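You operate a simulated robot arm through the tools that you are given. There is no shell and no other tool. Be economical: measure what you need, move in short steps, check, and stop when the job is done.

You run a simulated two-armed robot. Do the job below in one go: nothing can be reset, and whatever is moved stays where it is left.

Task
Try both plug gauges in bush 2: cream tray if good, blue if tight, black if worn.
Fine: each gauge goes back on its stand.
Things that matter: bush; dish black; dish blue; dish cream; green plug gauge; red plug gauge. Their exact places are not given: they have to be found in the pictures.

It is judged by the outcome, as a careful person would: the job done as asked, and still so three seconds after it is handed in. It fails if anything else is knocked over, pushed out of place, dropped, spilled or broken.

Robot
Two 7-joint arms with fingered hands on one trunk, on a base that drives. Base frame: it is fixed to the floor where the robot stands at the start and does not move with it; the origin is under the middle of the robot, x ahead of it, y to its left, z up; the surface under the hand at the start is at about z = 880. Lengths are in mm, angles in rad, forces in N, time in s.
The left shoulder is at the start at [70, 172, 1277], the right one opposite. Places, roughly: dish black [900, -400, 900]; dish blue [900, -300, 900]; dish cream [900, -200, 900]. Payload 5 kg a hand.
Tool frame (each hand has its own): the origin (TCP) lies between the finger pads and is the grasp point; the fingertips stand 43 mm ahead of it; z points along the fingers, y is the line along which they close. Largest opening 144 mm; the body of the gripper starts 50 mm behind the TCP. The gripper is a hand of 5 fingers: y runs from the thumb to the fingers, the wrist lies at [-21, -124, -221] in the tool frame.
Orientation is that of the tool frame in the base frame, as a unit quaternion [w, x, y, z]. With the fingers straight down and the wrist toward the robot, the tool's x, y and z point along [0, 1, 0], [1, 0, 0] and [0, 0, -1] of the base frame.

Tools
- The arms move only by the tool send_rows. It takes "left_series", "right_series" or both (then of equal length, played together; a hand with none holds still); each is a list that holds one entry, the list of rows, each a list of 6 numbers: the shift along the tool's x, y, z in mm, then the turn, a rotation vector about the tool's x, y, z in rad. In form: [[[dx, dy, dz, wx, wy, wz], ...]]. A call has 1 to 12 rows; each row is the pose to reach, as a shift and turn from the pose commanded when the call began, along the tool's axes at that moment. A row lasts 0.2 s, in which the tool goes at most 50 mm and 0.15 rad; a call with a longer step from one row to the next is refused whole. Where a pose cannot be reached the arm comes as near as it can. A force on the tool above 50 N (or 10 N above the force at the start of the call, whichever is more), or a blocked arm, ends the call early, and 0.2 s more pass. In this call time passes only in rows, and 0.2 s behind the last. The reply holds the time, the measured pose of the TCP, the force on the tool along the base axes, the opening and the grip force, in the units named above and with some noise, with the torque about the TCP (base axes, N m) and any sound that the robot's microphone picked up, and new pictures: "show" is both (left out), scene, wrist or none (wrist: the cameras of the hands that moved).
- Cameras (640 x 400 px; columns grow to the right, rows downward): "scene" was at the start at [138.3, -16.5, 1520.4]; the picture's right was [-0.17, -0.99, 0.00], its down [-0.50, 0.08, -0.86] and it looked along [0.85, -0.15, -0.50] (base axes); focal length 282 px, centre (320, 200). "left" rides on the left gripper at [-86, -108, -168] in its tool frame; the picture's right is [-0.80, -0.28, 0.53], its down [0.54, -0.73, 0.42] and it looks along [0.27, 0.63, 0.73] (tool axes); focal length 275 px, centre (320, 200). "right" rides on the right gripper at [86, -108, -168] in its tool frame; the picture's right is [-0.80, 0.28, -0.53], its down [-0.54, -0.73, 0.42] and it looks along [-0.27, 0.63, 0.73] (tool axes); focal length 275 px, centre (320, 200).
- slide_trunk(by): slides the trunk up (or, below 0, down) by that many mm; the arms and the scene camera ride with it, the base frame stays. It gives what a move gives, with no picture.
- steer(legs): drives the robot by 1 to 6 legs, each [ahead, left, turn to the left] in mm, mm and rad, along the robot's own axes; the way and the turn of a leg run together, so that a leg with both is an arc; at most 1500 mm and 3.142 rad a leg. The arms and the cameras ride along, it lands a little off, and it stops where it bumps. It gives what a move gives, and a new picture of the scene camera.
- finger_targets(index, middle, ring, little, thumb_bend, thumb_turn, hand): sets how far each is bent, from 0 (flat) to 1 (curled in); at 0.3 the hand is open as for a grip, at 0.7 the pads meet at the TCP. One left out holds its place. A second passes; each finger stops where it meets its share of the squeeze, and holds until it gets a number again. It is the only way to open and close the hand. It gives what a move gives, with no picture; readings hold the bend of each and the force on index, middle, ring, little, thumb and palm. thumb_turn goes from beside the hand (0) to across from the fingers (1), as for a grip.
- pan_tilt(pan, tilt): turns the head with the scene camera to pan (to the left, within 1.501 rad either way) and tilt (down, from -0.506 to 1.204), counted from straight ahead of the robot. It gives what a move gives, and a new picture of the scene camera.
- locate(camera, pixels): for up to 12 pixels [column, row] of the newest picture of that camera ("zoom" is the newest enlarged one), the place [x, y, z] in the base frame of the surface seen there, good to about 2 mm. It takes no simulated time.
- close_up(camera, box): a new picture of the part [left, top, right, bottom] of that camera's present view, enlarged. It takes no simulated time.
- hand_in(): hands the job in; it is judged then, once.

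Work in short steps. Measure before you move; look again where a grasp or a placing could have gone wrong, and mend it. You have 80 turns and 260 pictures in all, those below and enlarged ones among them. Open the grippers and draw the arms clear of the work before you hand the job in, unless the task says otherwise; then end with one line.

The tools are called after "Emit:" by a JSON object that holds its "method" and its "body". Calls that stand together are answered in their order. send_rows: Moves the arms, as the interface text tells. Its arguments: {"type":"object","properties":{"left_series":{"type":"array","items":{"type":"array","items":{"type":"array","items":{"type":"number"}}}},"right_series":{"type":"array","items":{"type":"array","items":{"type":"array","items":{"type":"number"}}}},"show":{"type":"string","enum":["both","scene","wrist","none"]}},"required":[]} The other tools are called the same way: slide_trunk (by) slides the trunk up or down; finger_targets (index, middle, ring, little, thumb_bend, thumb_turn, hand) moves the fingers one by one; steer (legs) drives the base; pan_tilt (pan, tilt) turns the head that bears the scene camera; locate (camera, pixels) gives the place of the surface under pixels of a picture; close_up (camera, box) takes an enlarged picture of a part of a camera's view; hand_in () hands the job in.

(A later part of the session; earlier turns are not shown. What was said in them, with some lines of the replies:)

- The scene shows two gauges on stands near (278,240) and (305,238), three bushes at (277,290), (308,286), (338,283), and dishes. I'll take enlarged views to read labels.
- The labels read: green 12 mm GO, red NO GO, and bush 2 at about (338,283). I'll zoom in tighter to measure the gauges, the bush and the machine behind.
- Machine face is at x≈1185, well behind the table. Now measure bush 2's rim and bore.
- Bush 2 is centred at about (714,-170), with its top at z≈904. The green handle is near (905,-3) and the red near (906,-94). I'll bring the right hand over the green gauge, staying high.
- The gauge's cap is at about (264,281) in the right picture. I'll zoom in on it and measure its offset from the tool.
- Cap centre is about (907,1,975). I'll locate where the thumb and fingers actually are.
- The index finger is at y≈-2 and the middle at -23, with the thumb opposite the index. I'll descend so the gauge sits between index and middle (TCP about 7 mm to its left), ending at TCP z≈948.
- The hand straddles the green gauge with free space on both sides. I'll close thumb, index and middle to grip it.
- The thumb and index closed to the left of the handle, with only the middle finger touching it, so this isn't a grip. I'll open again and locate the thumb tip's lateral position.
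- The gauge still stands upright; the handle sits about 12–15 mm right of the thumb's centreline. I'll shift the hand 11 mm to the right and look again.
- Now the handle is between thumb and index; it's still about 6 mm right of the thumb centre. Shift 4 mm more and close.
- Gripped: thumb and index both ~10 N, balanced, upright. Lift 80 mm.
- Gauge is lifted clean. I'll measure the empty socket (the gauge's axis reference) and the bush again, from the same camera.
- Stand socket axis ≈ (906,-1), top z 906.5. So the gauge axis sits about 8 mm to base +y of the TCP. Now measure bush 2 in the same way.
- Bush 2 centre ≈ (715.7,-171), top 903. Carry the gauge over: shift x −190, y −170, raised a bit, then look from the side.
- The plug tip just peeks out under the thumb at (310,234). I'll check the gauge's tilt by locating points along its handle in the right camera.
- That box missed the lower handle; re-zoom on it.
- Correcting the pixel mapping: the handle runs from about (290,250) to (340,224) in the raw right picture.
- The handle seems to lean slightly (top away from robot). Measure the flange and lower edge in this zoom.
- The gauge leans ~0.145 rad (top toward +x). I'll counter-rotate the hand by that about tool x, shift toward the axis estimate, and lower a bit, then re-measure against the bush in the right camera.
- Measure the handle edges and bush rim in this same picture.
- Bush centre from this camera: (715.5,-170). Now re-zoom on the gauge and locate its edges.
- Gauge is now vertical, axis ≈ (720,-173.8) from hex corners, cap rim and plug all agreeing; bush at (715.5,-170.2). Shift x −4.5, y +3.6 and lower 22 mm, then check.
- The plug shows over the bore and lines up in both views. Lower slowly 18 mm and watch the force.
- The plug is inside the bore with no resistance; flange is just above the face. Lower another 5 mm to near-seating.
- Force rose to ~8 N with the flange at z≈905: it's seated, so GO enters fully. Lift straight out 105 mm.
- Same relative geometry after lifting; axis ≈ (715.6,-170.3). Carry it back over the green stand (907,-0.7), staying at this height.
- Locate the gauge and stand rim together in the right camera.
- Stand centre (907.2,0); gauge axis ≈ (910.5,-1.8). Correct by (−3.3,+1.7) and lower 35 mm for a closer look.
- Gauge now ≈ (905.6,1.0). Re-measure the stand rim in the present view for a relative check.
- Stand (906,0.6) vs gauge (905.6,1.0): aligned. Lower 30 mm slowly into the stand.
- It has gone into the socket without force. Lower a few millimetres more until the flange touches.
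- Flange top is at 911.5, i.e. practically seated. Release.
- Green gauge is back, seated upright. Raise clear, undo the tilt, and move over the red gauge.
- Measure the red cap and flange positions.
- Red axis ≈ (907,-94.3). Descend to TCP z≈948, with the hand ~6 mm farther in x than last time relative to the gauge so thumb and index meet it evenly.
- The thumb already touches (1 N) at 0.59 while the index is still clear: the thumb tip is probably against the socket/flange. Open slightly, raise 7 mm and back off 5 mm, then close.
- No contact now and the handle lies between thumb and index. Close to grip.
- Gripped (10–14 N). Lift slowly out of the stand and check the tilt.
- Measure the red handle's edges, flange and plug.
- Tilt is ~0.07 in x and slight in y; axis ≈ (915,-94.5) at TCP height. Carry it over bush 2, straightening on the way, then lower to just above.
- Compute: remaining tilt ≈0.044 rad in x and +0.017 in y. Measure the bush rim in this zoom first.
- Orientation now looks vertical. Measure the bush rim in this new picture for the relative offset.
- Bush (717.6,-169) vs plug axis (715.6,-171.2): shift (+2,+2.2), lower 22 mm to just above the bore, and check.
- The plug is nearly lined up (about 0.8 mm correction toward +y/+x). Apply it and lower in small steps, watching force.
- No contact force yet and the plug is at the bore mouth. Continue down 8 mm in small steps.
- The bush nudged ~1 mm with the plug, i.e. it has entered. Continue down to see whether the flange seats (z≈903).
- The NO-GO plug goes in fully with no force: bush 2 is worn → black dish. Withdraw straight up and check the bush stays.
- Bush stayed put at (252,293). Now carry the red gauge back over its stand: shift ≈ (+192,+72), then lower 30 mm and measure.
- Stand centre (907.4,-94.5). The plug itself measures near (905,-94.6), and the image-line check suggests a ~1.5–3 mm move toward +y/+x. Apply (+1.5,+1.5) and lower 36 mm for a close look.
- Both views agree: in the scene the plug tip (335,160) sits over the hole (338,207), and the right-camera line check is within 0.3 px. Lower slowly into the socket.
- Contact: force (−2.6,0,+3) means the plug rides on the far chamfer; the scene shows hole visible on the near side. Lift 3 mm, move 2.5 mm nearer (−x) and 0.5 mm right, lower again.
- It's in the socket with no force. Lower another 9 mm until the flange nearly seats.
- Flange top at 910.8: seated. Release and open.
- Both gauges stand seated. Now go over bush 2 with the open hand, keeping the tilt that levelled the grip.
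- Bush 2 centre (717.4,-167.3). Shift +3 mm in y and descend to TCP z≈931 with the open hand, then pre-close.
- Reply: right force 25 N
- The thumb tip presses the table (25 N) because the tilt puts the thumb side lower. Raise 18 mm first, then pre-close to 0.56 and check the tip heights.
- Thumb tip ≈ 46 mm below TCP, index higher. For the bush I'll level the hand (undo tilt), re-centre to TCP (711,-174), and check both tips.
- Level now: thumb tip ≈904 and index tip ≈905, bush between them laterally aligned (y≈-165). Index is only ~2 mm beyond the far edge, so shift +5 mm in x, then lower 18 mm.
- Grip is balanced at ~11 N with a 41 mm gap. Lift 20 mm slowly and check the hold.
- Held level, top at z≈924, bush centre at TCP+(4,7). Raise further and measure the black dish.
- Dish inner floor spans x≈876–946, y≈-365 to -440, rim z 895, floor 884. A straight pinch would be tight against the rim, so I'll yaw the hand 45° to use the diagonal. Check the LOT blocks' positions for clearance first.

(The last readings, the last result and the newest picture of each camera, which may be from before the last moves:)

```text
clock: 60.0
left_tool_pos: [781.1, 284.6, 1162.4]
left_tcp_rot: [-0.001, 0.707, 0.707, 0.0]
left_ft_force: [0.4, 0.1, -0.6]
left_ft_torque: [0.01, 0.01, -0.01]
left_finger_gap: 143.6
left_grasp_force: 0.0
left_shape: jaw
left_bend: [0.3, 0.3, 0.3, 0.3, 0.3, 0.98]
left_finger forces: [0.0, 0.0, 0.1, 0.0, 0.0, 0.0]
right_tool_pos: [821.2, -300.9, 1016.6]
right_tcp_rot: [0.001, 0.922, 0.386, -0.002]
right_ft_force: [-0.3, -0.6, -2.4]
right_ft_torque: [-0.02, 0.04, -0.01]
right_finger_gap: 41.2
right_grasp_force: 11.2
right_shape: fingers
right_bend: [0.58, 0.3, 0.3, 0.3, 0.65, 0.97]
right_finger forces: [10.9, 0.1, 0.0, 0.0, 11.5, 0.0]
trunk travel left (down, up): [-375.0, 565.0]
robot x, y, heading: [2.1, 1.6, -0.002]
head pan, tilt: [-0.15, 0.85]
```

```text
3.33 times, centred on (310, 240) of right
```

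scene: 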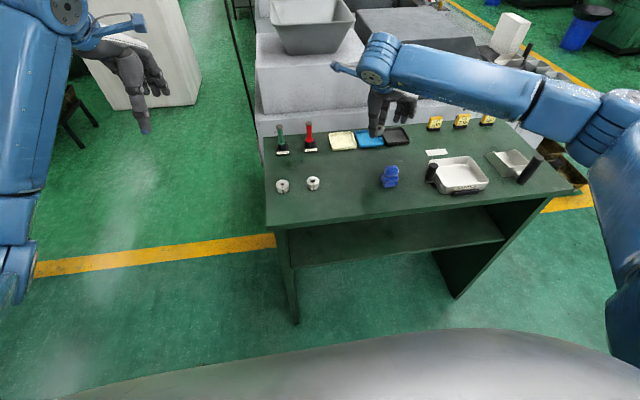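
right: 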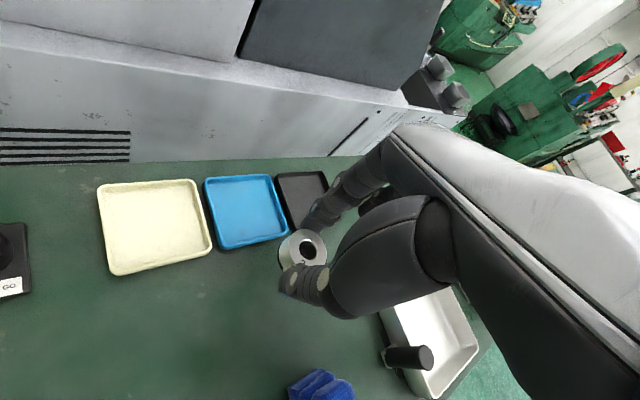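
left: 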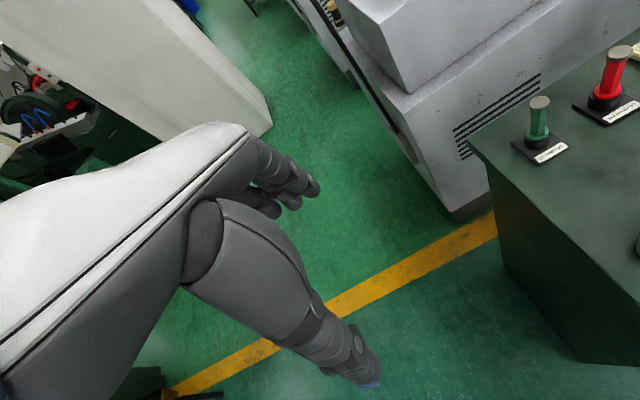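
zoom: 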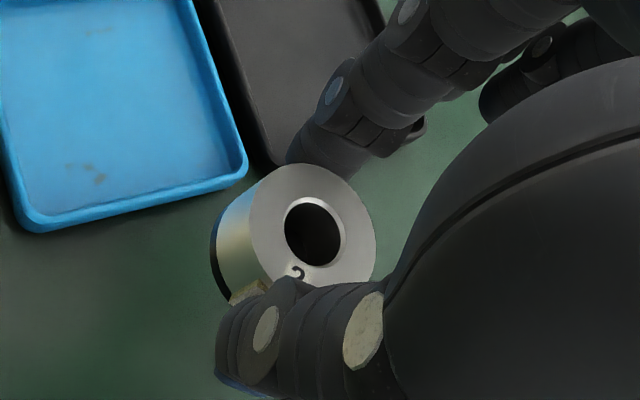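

Hold is steady after the yaw. Move bush from ≈(829,-299) to over the black dish centre (911,-403): tool shift (−16.6, +131).

Emit:
{"method": "send_rows", "body": {"right_series": [[[-4, 33, 0, 0, 0, 0], [-8, 66, 0, 0, 0, 0], [-12.5, 99, 0, 0, 0, 0], [-16.6, 131, 0, 0, 0, 0], [-16.6, 131, 30, 0, 0, 0]]], "show": "both"}}

Emit:
{"method": "close_up", "body": {"camera": "right", "box": [200, 180, 390, 300]}}

Emit:
{"method": "locate", "body": {"camera": "zoom", "pixels": [[290, 205], [340, 170], [375, 225], [310, 250], [355, 190], [190, 250], [100, 150], [250, 280], [200, 150], [150, 100]]}}

Emit:
{"method": "close_up", "body": {"camera": "scene", "box": [354, 100, 434, 160]}}

```text
clock: 61.2
left_tool_pos: [784.2, 284.4, 1162.6]
left_tcp_rot: [0.0, 0.707, 0.707, -0.001]
left_ft_force: [-0.6, 0.1, -0.3]
left_ft_torque: [-0.03, 0.05, 0.01]
left_finger_gap: 143.3
left_grasp_force: 0.0
left_shape: jaw
left_bend: [0.3, 0.3, 0.3, 0.3, 0.3, 0.98]
left_finger forces: [0.0, 0.1, 0.0, 0.0, 0.1, 0.0]
right_tool_pos: [906.2, -403.0, 987.0]
right_tcp_rot: [0.001, 0.923, 0.385, -0.002]
right_ft_force: [0.6, 0.8, -0.3]
right_ft_torque: [0.01, 0.03, -0.02]
right_finger_gap: 41.0
right_grasp_force: 11.0
right_shape: fingers
right_bend: [0.58, 0.3, 0.3, 0.3, 0.65, 0.97]
right_finger forces: [10.9, 0.1, 0.0, 0.0, 11.4, 0.0]
trunk travel left (down, up): [-375.0, 565.0]
robot x, y, heading: [-0.5, -0.7, -0.003]
head pan, tilt: [-0.15, 0.85]
```

scene: 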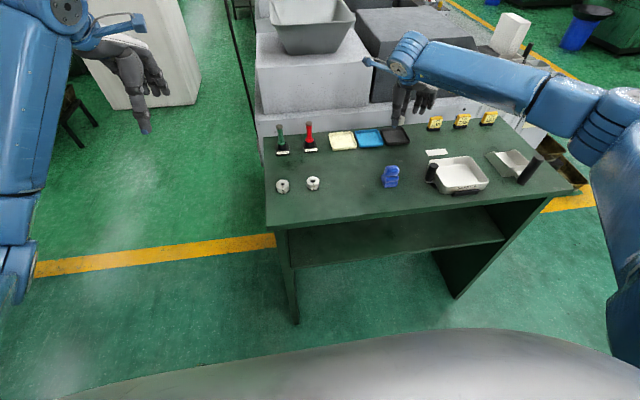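
right: 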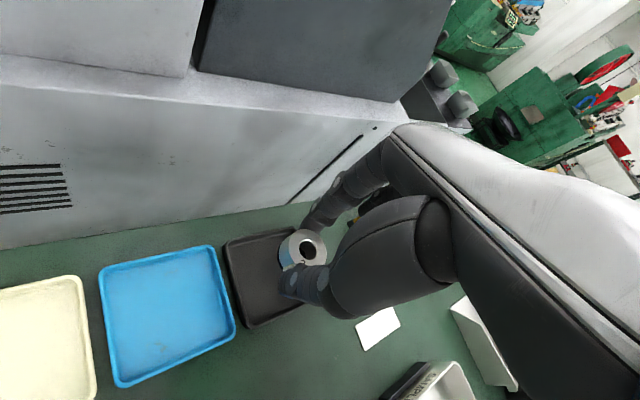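

```text
3.33 times, centred on (295, 240) of right
```

zoom: 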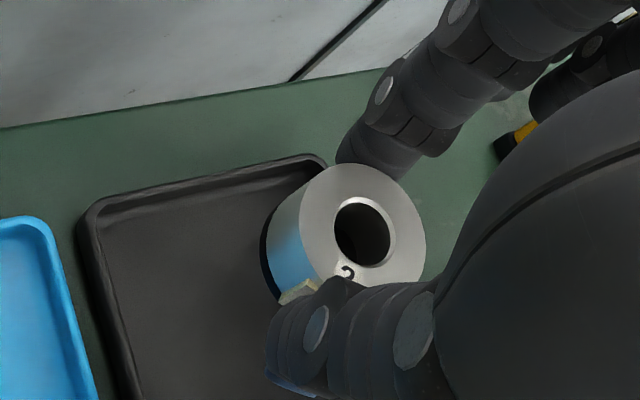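

```text
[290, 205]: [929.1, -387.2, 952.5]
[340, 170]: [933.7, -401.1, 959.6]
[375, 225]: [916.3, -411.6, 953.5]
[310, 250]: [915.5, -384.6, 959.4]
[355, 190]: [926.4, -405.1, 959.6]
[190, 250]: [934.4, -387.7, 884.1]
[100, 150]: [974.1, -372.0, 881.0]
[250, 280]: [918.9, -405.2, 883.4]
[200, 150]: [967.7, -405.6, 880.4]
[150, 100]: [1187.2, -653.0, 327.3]
```

```text
6.67 times, centred on (394, 130) of scene
```

zoom: 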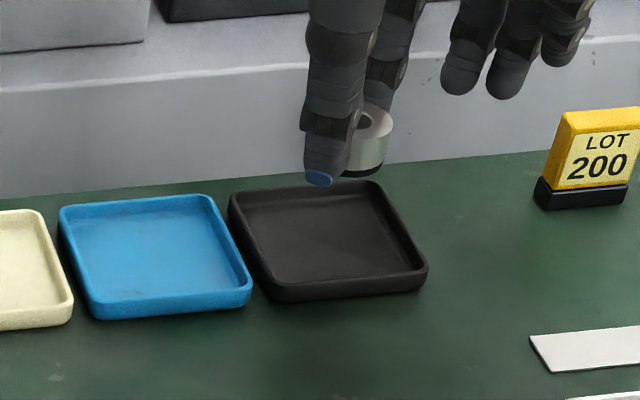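

Bush centre ≈ (916,-403), its top at 959.5 so the bottom is ~51 mm above the dish floor. Shift −4 mm in x and lower 45 mm.

Emit:
{"method": "send_rows", "body": {"right_series": [[[-2.8, -2.8, 10, 0, 0, 0], [-2.8, -2.8, 25, 0, 0, 0], [-2.8, -2.8, 37, 0, 0, 0], [-2.8, -2.8, 45, 0, 0, 0]]], "show": "none"}}

Emit:
{"method": "close_up", "body": {"camera": "right", "box": [200, 180, 390, 300]}}

Emit:
{"method": "locate", "body": {"camera": "zoom", "pixels": [[300, 200], [340, 170], [410, 200], [310, 250], [200, 250], [260, 190]]}}

Emit:
{"method": "close_up", "body": {"camera": "scene", "box": [364, 110, 428, 150]}}

```text
clock: 62.2
left_tool_pos: [783.0, 284.4, 1164.2]
left_tcp_rot: [-0.001, 0.707, 0.707, -0.001]
left_ft_force: [0.8, -0.6, 0.2]
left_ft_torque: [-0.01, 0.01, -0.02]
left_finger_gap: 143.5
left_grasp_force: 0.1
left_shape: jaw
left_bend: [0.3, 0.3, 0.3, 0.3, 0.3, 0.98]
left_finger forces: [0.0, 0.0, 0.1, 0.1, 0.0, 0.0]
right_tool_pos: [898.1, -403.8, 941.4]
right_tcp_rot: [0.001, 0.923, 0.385, -0.001]
right_ft_force: [0.8, 0.0, -1.6]
right_ft_torque: [-0.01, 0.0, 0.01]
right_finger_gap: 40.9
right_grasp_force: 11.0
right_shape: fingers
right_bend: [0.58, 0.3, 0.3, 0.3, 0.65, 0.97]
right_finger forces: [10.9, 0.0, 0.0, 0.0, 11.4, 0.0]
trunk travel left (down, up): [-375.0, 565.0]
robot x, y, heading: [2.5, 0.8, 0.001]
head pan, tilt: [-0.15, 0.85]
```

```text
3.33 times, centred on (295, 240) of right
```

zoom: 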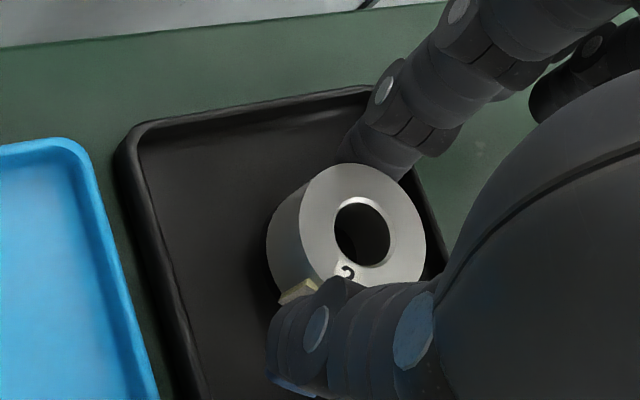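

```text
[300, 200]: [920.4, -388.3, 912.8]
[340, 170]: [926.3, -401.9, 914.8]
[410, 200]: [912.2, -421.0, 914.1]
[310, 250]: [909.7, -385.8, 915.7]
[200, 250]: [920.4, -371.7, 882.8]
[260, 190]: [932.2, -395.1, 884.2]
```

```text
10.00 times, centred on (396, 130) of scene
```

zoom: 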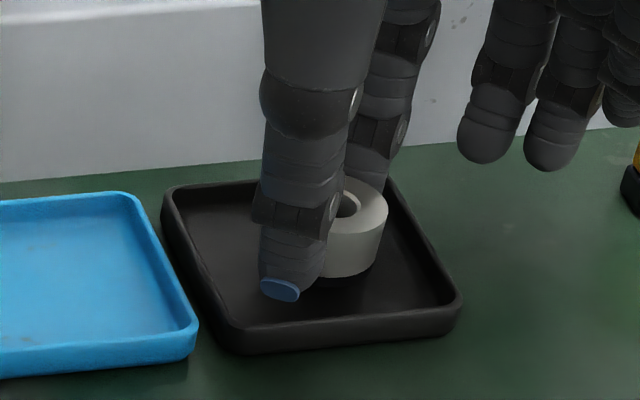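

Bush ≈ (909,-403), bottom ~6 mm above the floor, fingers inside the rim. Lower 6 mm.

Emit:
{"method": "send_rows", "body": {"right_series": [[[0, 0, 2, 0, 0, 0], [0, 0, 4, 0, 0, 0], [0, 0, 6, 0, 0, 0]]], "show": "none"}}

Emit:
{"method": "close_up", "body": {"camera": "scene", "box": [364, 110, 428, 150]}}

Emit:
{"method": "locate", "body": {"camera": "zoom", "pixels": [[365, 210], [350, 265], [360, 190], [375, 205], [345, 280]]}}

```text
clock: 63.0
left_tool_pos: [782.6, 285.1, 1162.4]
left_tcp_rot: [-0.001, 0.706, 0.708, -0.001]
left_ft_force: [0.4, -0.3, -0.3]
left_ft_torque: [-0.02, 0.03, 0.0]
left_finger_gap: 143.5
left_grasp_force: 0.0
left_shape: jaw
left_bend: [0.3, 0.3, 0.3, 0.3, 0.3, 0.98]
left_finger forces: [0.1, 0.1, 0.0, 0.0, 0.0, 0.0]
right_tool_pos: [898.5, -404.5, 934.2]
right_tcp_rot: [0.001, 0.922, 0.386, -0.002]
right_ft_force: [0.1, 0.9, -2.0]
right_ft_torque: [0.0, 0.01, 0.01]
right_finger_gap: 41.2
right_grasp_force: 11.0
right_shape: fingers
right_bend: [0.58, 0.3, 0.3, 0.3, 0.65, 0.97]
right_finger forces: [10.8, 0.1, 0.0, 0.0, 11.4, 0.0]
trunk travel left (down, up): [-375.0, 565.0]
robot x, y, heading: [1.6, -0.0, 0.001]
head pan, tilt: [-0.15, 0.85]
```

```text
10.00 times, centred on (396, 130) of scene
```

zoom: 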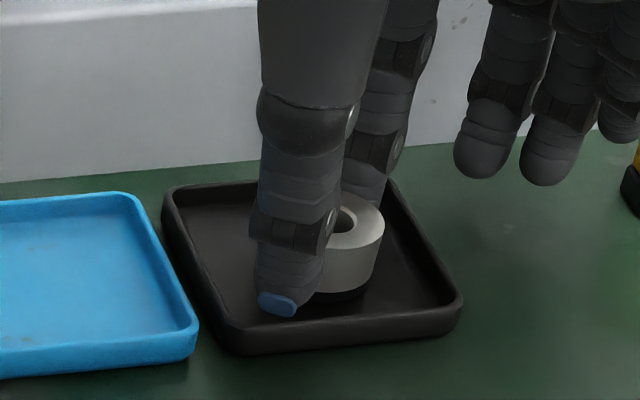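

```text
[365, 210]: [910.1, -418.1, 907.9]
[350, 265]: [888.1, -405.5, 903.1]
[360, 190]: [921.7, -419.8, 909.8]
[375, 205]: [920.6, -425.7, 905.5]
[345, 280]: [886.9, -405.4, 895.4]
```

Nearly on the floor (top 908.5). Lower 1.5 mm, then release slightly (a few mm each side).

Emit:
{"method": "send_rows", "body": {"right_series": [[[0, 0, 1.5, 0, 0, 0]]], "show": "none"}}

Emit:
{"method": "finger_targets", "body": {"hand": "right", "index": 0.54, "thumb_bend": 0.6}}

Emit:
{"method": "close_up", "body": {"camera": "right", "box": [200, 180, 390, 300]}}

```text
clock: 63.4
left_tool_pos: [782.5, 284.4, 1163.4]
left_tcp_rot: [0.001, 0.707, 0.707, 0.0]
left_ft_force: [0.0, -0.3, -0.8]
left_ft_torque: [-0.02, -0.01, -0.01]
left_finger_gap: 143.5
left_grasp_force: 0.1
left_shape: jaw
left_bend: [0.3, 0.3, 0.3, 0.3, 0.3, 0.98]
left_finger forces: [0.0, 0.0, 0.1, 0.0, 0.0, 0.0]
right_tool_pos: [898.8, -404.8, 933.3]
right_tcp_rot: [0.001, 0.923, 0.386, -0.001]
right_ft_force: [-0.7, 0.2, -0.1]
right_ft_torque: [-0.03, 0.01, -0.02]
right_finger_gap: 41.0
right_grasp_force: 11.1
right_shape: fingers
right_bend: [0.58, 0.3, 0.3, 0.3, 0.65, 0.97]
right_finger forces: [10.9, 0.0, 0.1, 0.1, 11.4, 0.0]
trunk travel left (down, up): [-375.0, 565.0]
robot x, y, heading: [-3.4, -1.5, -0.001]
head pan, tilt: [-0.15, 0.85]
```

```text
clock: 64.4
left_tool_pos: [783.0, 286.3, 1163.0]
left_tcp_rot: [0.0, 0.707, 0.707, 0.0]
left_ft_force: [-0.4, -0.6, 0.6]
left_ft_torque: [0.03, -0.01, 0.01]
left_finger_gap: 143.6
left_grasp_force: 0.1
left_shape: jaw
left_bend: [0.3, 0.3, 0.3, 0.3, 0.3, 0.98]
left_finger forces: [0.1, 0.0, 0.0, 0.1, 0.0, 0.0]
right_tool_pos: [899.4, -404.2, 934.1]
right_tcp_rot: [0.002, 0.923, 0.386, -0.001]
right_ft_force: [1.7, -0.2, 1.0]
right_ft_torque: [0.0, -0.04, -0.01]
right_finger_gap: 52.2
right_grasp_force: 1.3
right_shape: fingers
right_bend: [0.54, 0.3, 0.3, 0.3, 0.61, 0.97]
right_finger forces: [0.0, 0.0, 0.1, 0.0, 1.6, 0.0]
trunk travel left (down, up): [-375.0, 565.0]
robot x, y, heading: [0.4, 1.6, 0.002]
head pan, tilt: [-0.15, 0.85]
```

```text
3.33 times, centred on (295, 240) of right
```

zoom: 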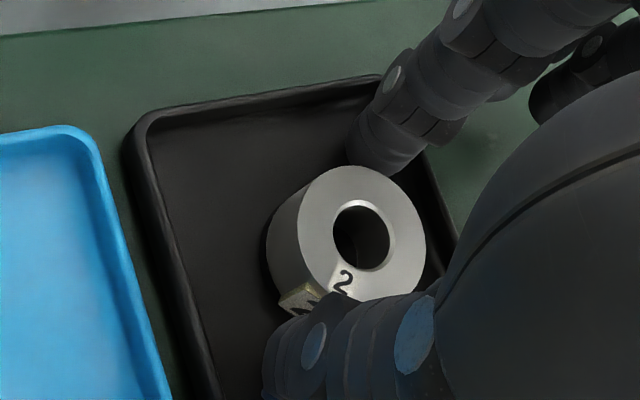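

Bush stands free in the dish; the thumb lightly touches the dish. Raise straight up and then open.

Emit:
{"method": "send_rows", "body": {"right_series": [[[0, 0, -4, 0, 0, 0], [0, 0, -10, 0, 0, 0], [0, 0, -20, 0, 0, 0], [0, 0, -40, 0, 0, 0], [0, 0, -80, 0, 0, 0], [0, 0, -120, 0, 0, 0]]], "show": "both"}}

Emit:
{"method": "close_up", "body": {"camera": "scene", "box": [266, 105, 426, 205]}}

```text
clock: 65.8
left_tool_pos: [781.6, 285.3, 1163.5]
left_tcp_rot: [0.0, 0.707, 0.707, 0.001]
left_ft_force: [0.1, 0.7, -0.3]
left_ft_torque: [-0.04, 0.0, -0.03]
left_finger_gap: 143.5
left_grasp_force: 0.1
left_shape: jaw
left_bend: [0.3, 0.3, 0.3, 0.3, 0.3, 0.98]
left_finger forces: [0.0, 0.0, 0.1, 0.0, 0.0, 0.1]
right_tool_pos: [896.7, -402.2, 1053.5]
right_tcp_rot: [0.002, 0.923, 0.385, -0.002]
right_ft_force: [-1.3, 0.1, 0.5]
right_ft_torque: [-0.03, -0.02, -0.02]
right_finger_gap: 53.0
right_grasp_force: 0.0
right_shape: fingers
right_bend: [0.54, 0.3, 0.3, 0.3, 0.6, 0.97]
right_finger forces: [0.0, 0.0, 0.0, 0.1, 0.1, 0.0]
trunk travel left (down, up): [-375.0, 565.0]
robot x, y, heading: [-1.6, 2.2, 0.0]
head pan, tilt: [-0.15, 0.85]
```

scene: 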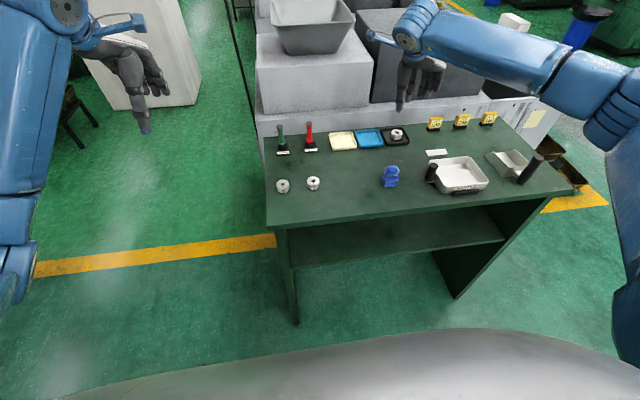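
right: 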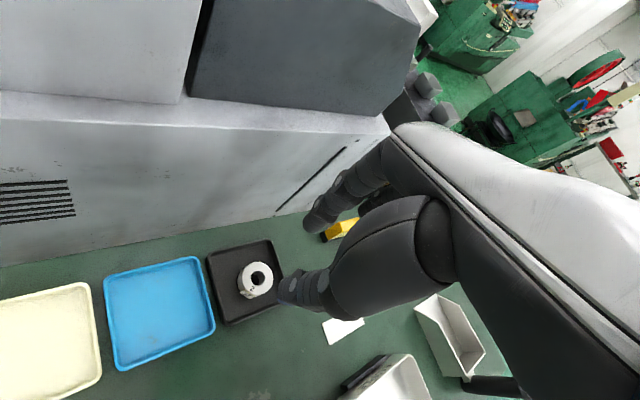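

```text
4.00 times, centred on (346, 155) of scene
```

zoom: 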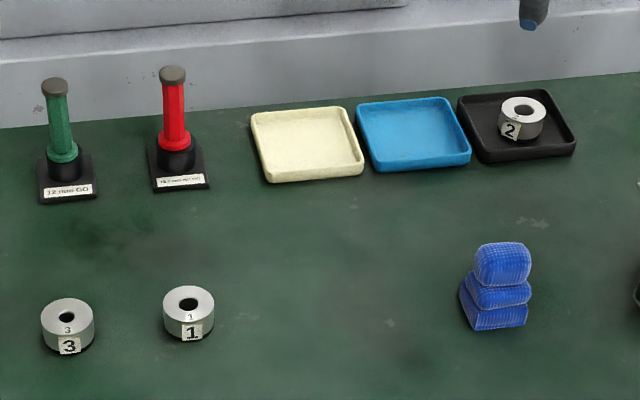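

Bush 2 lies in the black dish, and both gauges are on their stands. Open the hand and draw the arm back toward its starting pose, high and clear.

Emit:
{"method": "finger_targets", "body": {"hand": "right", "index": 0.3, "thumb_bend": 0.3}}

Emit:
{"method": "send_rows", "body": {"right_series": [[[0, 0, -40, 0, 0, 0], [0, 0, -80, 0, 0, 0], [0, 0, -120, 0, 0, -0.1], [-20, -25, -150, 0, 0, -0.25], [-40, -50, -180, 0, 0, -0.4], [-70, -80, -190, 0, 0, -0.55], [-100, -110, -195, 0, 0, -0.7], [-120, -140, -195, 0, 0, -0.78]]], "show": "scene"}}

Emit:
{"method": "close_up", "body": {"camera": "scene", "box": [266, 105, 426, 205]}}

```text
clock: 66.8
left_tool_pos: [782.7, 284.1, 1162.2]
left_tcp_rot: [0.0, 0.707, 0.707, 0.0]
left_ft_force: [0.7, -0.2, -0.4]
left_ft_torque: [0.05, 0.01, 0.0]
left_finger_gap: 143.5
left_grasp_force: 0.1
left_shape: jaw
left_bend: [0.3, 0.3, 0.3, 0.3, 0.3, 0.98]
left_finger forces: [0.1, 0.1, 0.0, 0.0, 0.1, 0.1]
right_tool_pos: [896.9, -402.5, 1053.3]
right_tcp_rot: [0.001, 0.923, 0.386, -0.002]
right_ft_force: [0.2, 0.3, 0.4]
right_ft_torque: [0.0, 0.02, 0.01]
right_finger_gap: 149.2
right_grasp_force: 0.0
right_shape: fingers
right_bend: [0.3, 0.3, 0.3, 0.3, 0.3, 0.97]
right_finger forces: [0.1, 0.1, 0.1, 0.1, 0.1, 0.1]
trunk travel left (down, up): [-375.0, 565.0]
robot x, y, heading: [0.3, 1.7, -0.004]
head pan, tilt: [-0.15, 0.85]
```

```text
clock: 68.6
left_tool_pos: [781.4, 284.9, 1163.3]
left_tcp_rot: [0.0, 0.707, 0.707, 0.0]
left_ft_force: [-0.6, -0.5, 0.4]
left_ft_torque: [-0.02, -0.01, 0.0]
left_finger_gap: 143.8
left_grasp_force: 0.0
left_shape: jaw
left_bend: [0.3, 0.3, 0.3, 0.3, 0.3, 0.98]
left_finger forces: [0.0, 0.0, 0.1, 0.0, 0.0, 0.1]
right_tool_pos: [714.2, -388.2, 1250.3]
right_tcp_rot: [0.002, 0.706, 0.709, 0.0]
right_ft_force: [-0.4, -0.5, 0.1]
right_ft_torque: [-0.03, 0.03, -0.02]
right_finger_gap: 149.4
right_grasp_force: 0.1
right_shape: fingers
right_bend: [0.3, 0.3, 0.3, 0.3, 0.3, 0.97]
right_finger forces: [0.0, 0.0, 0.0, 0.1, 0.0, 0.0]
trunk travel left (down, up): [-375.0, 565.0]
robot x, y, heading: [-2.6, 1.4, 0.001]
head pan, tilt: [-0.15, 0.85]
```

scene: 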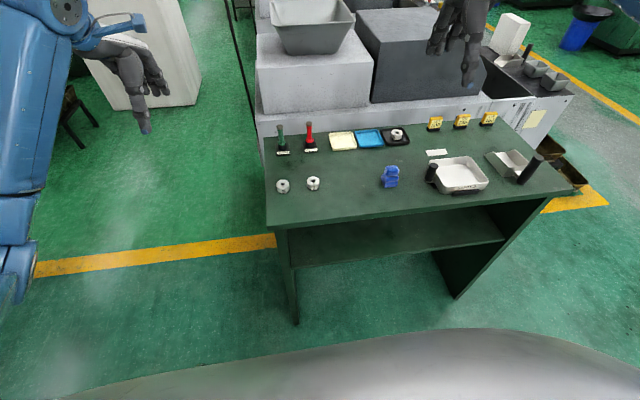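

```text
4.00 times, centred on (346, 155) of scene
```

zoom: 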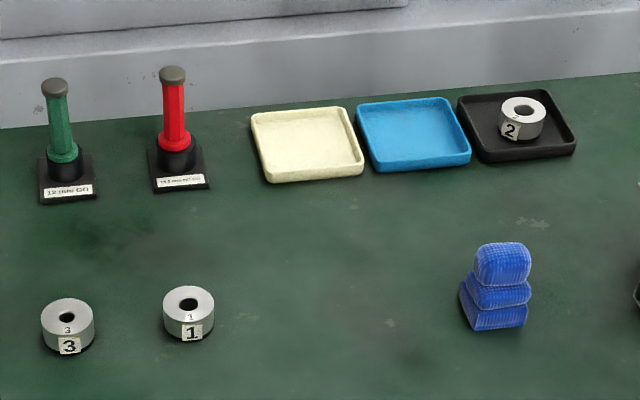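

Everything is in place: gauges seated, bush 2 in the black dish, arms clear with hands open. Hand in.

Emit:
{"method": "hand_in", "body": {}}

```text
The job is handed in.
```

Bush 2 is worn: both the 12 mm GO and the 15.5 mm NO GO gauges went all the way in, so it is in the black tray, with both gauges back on their stands.
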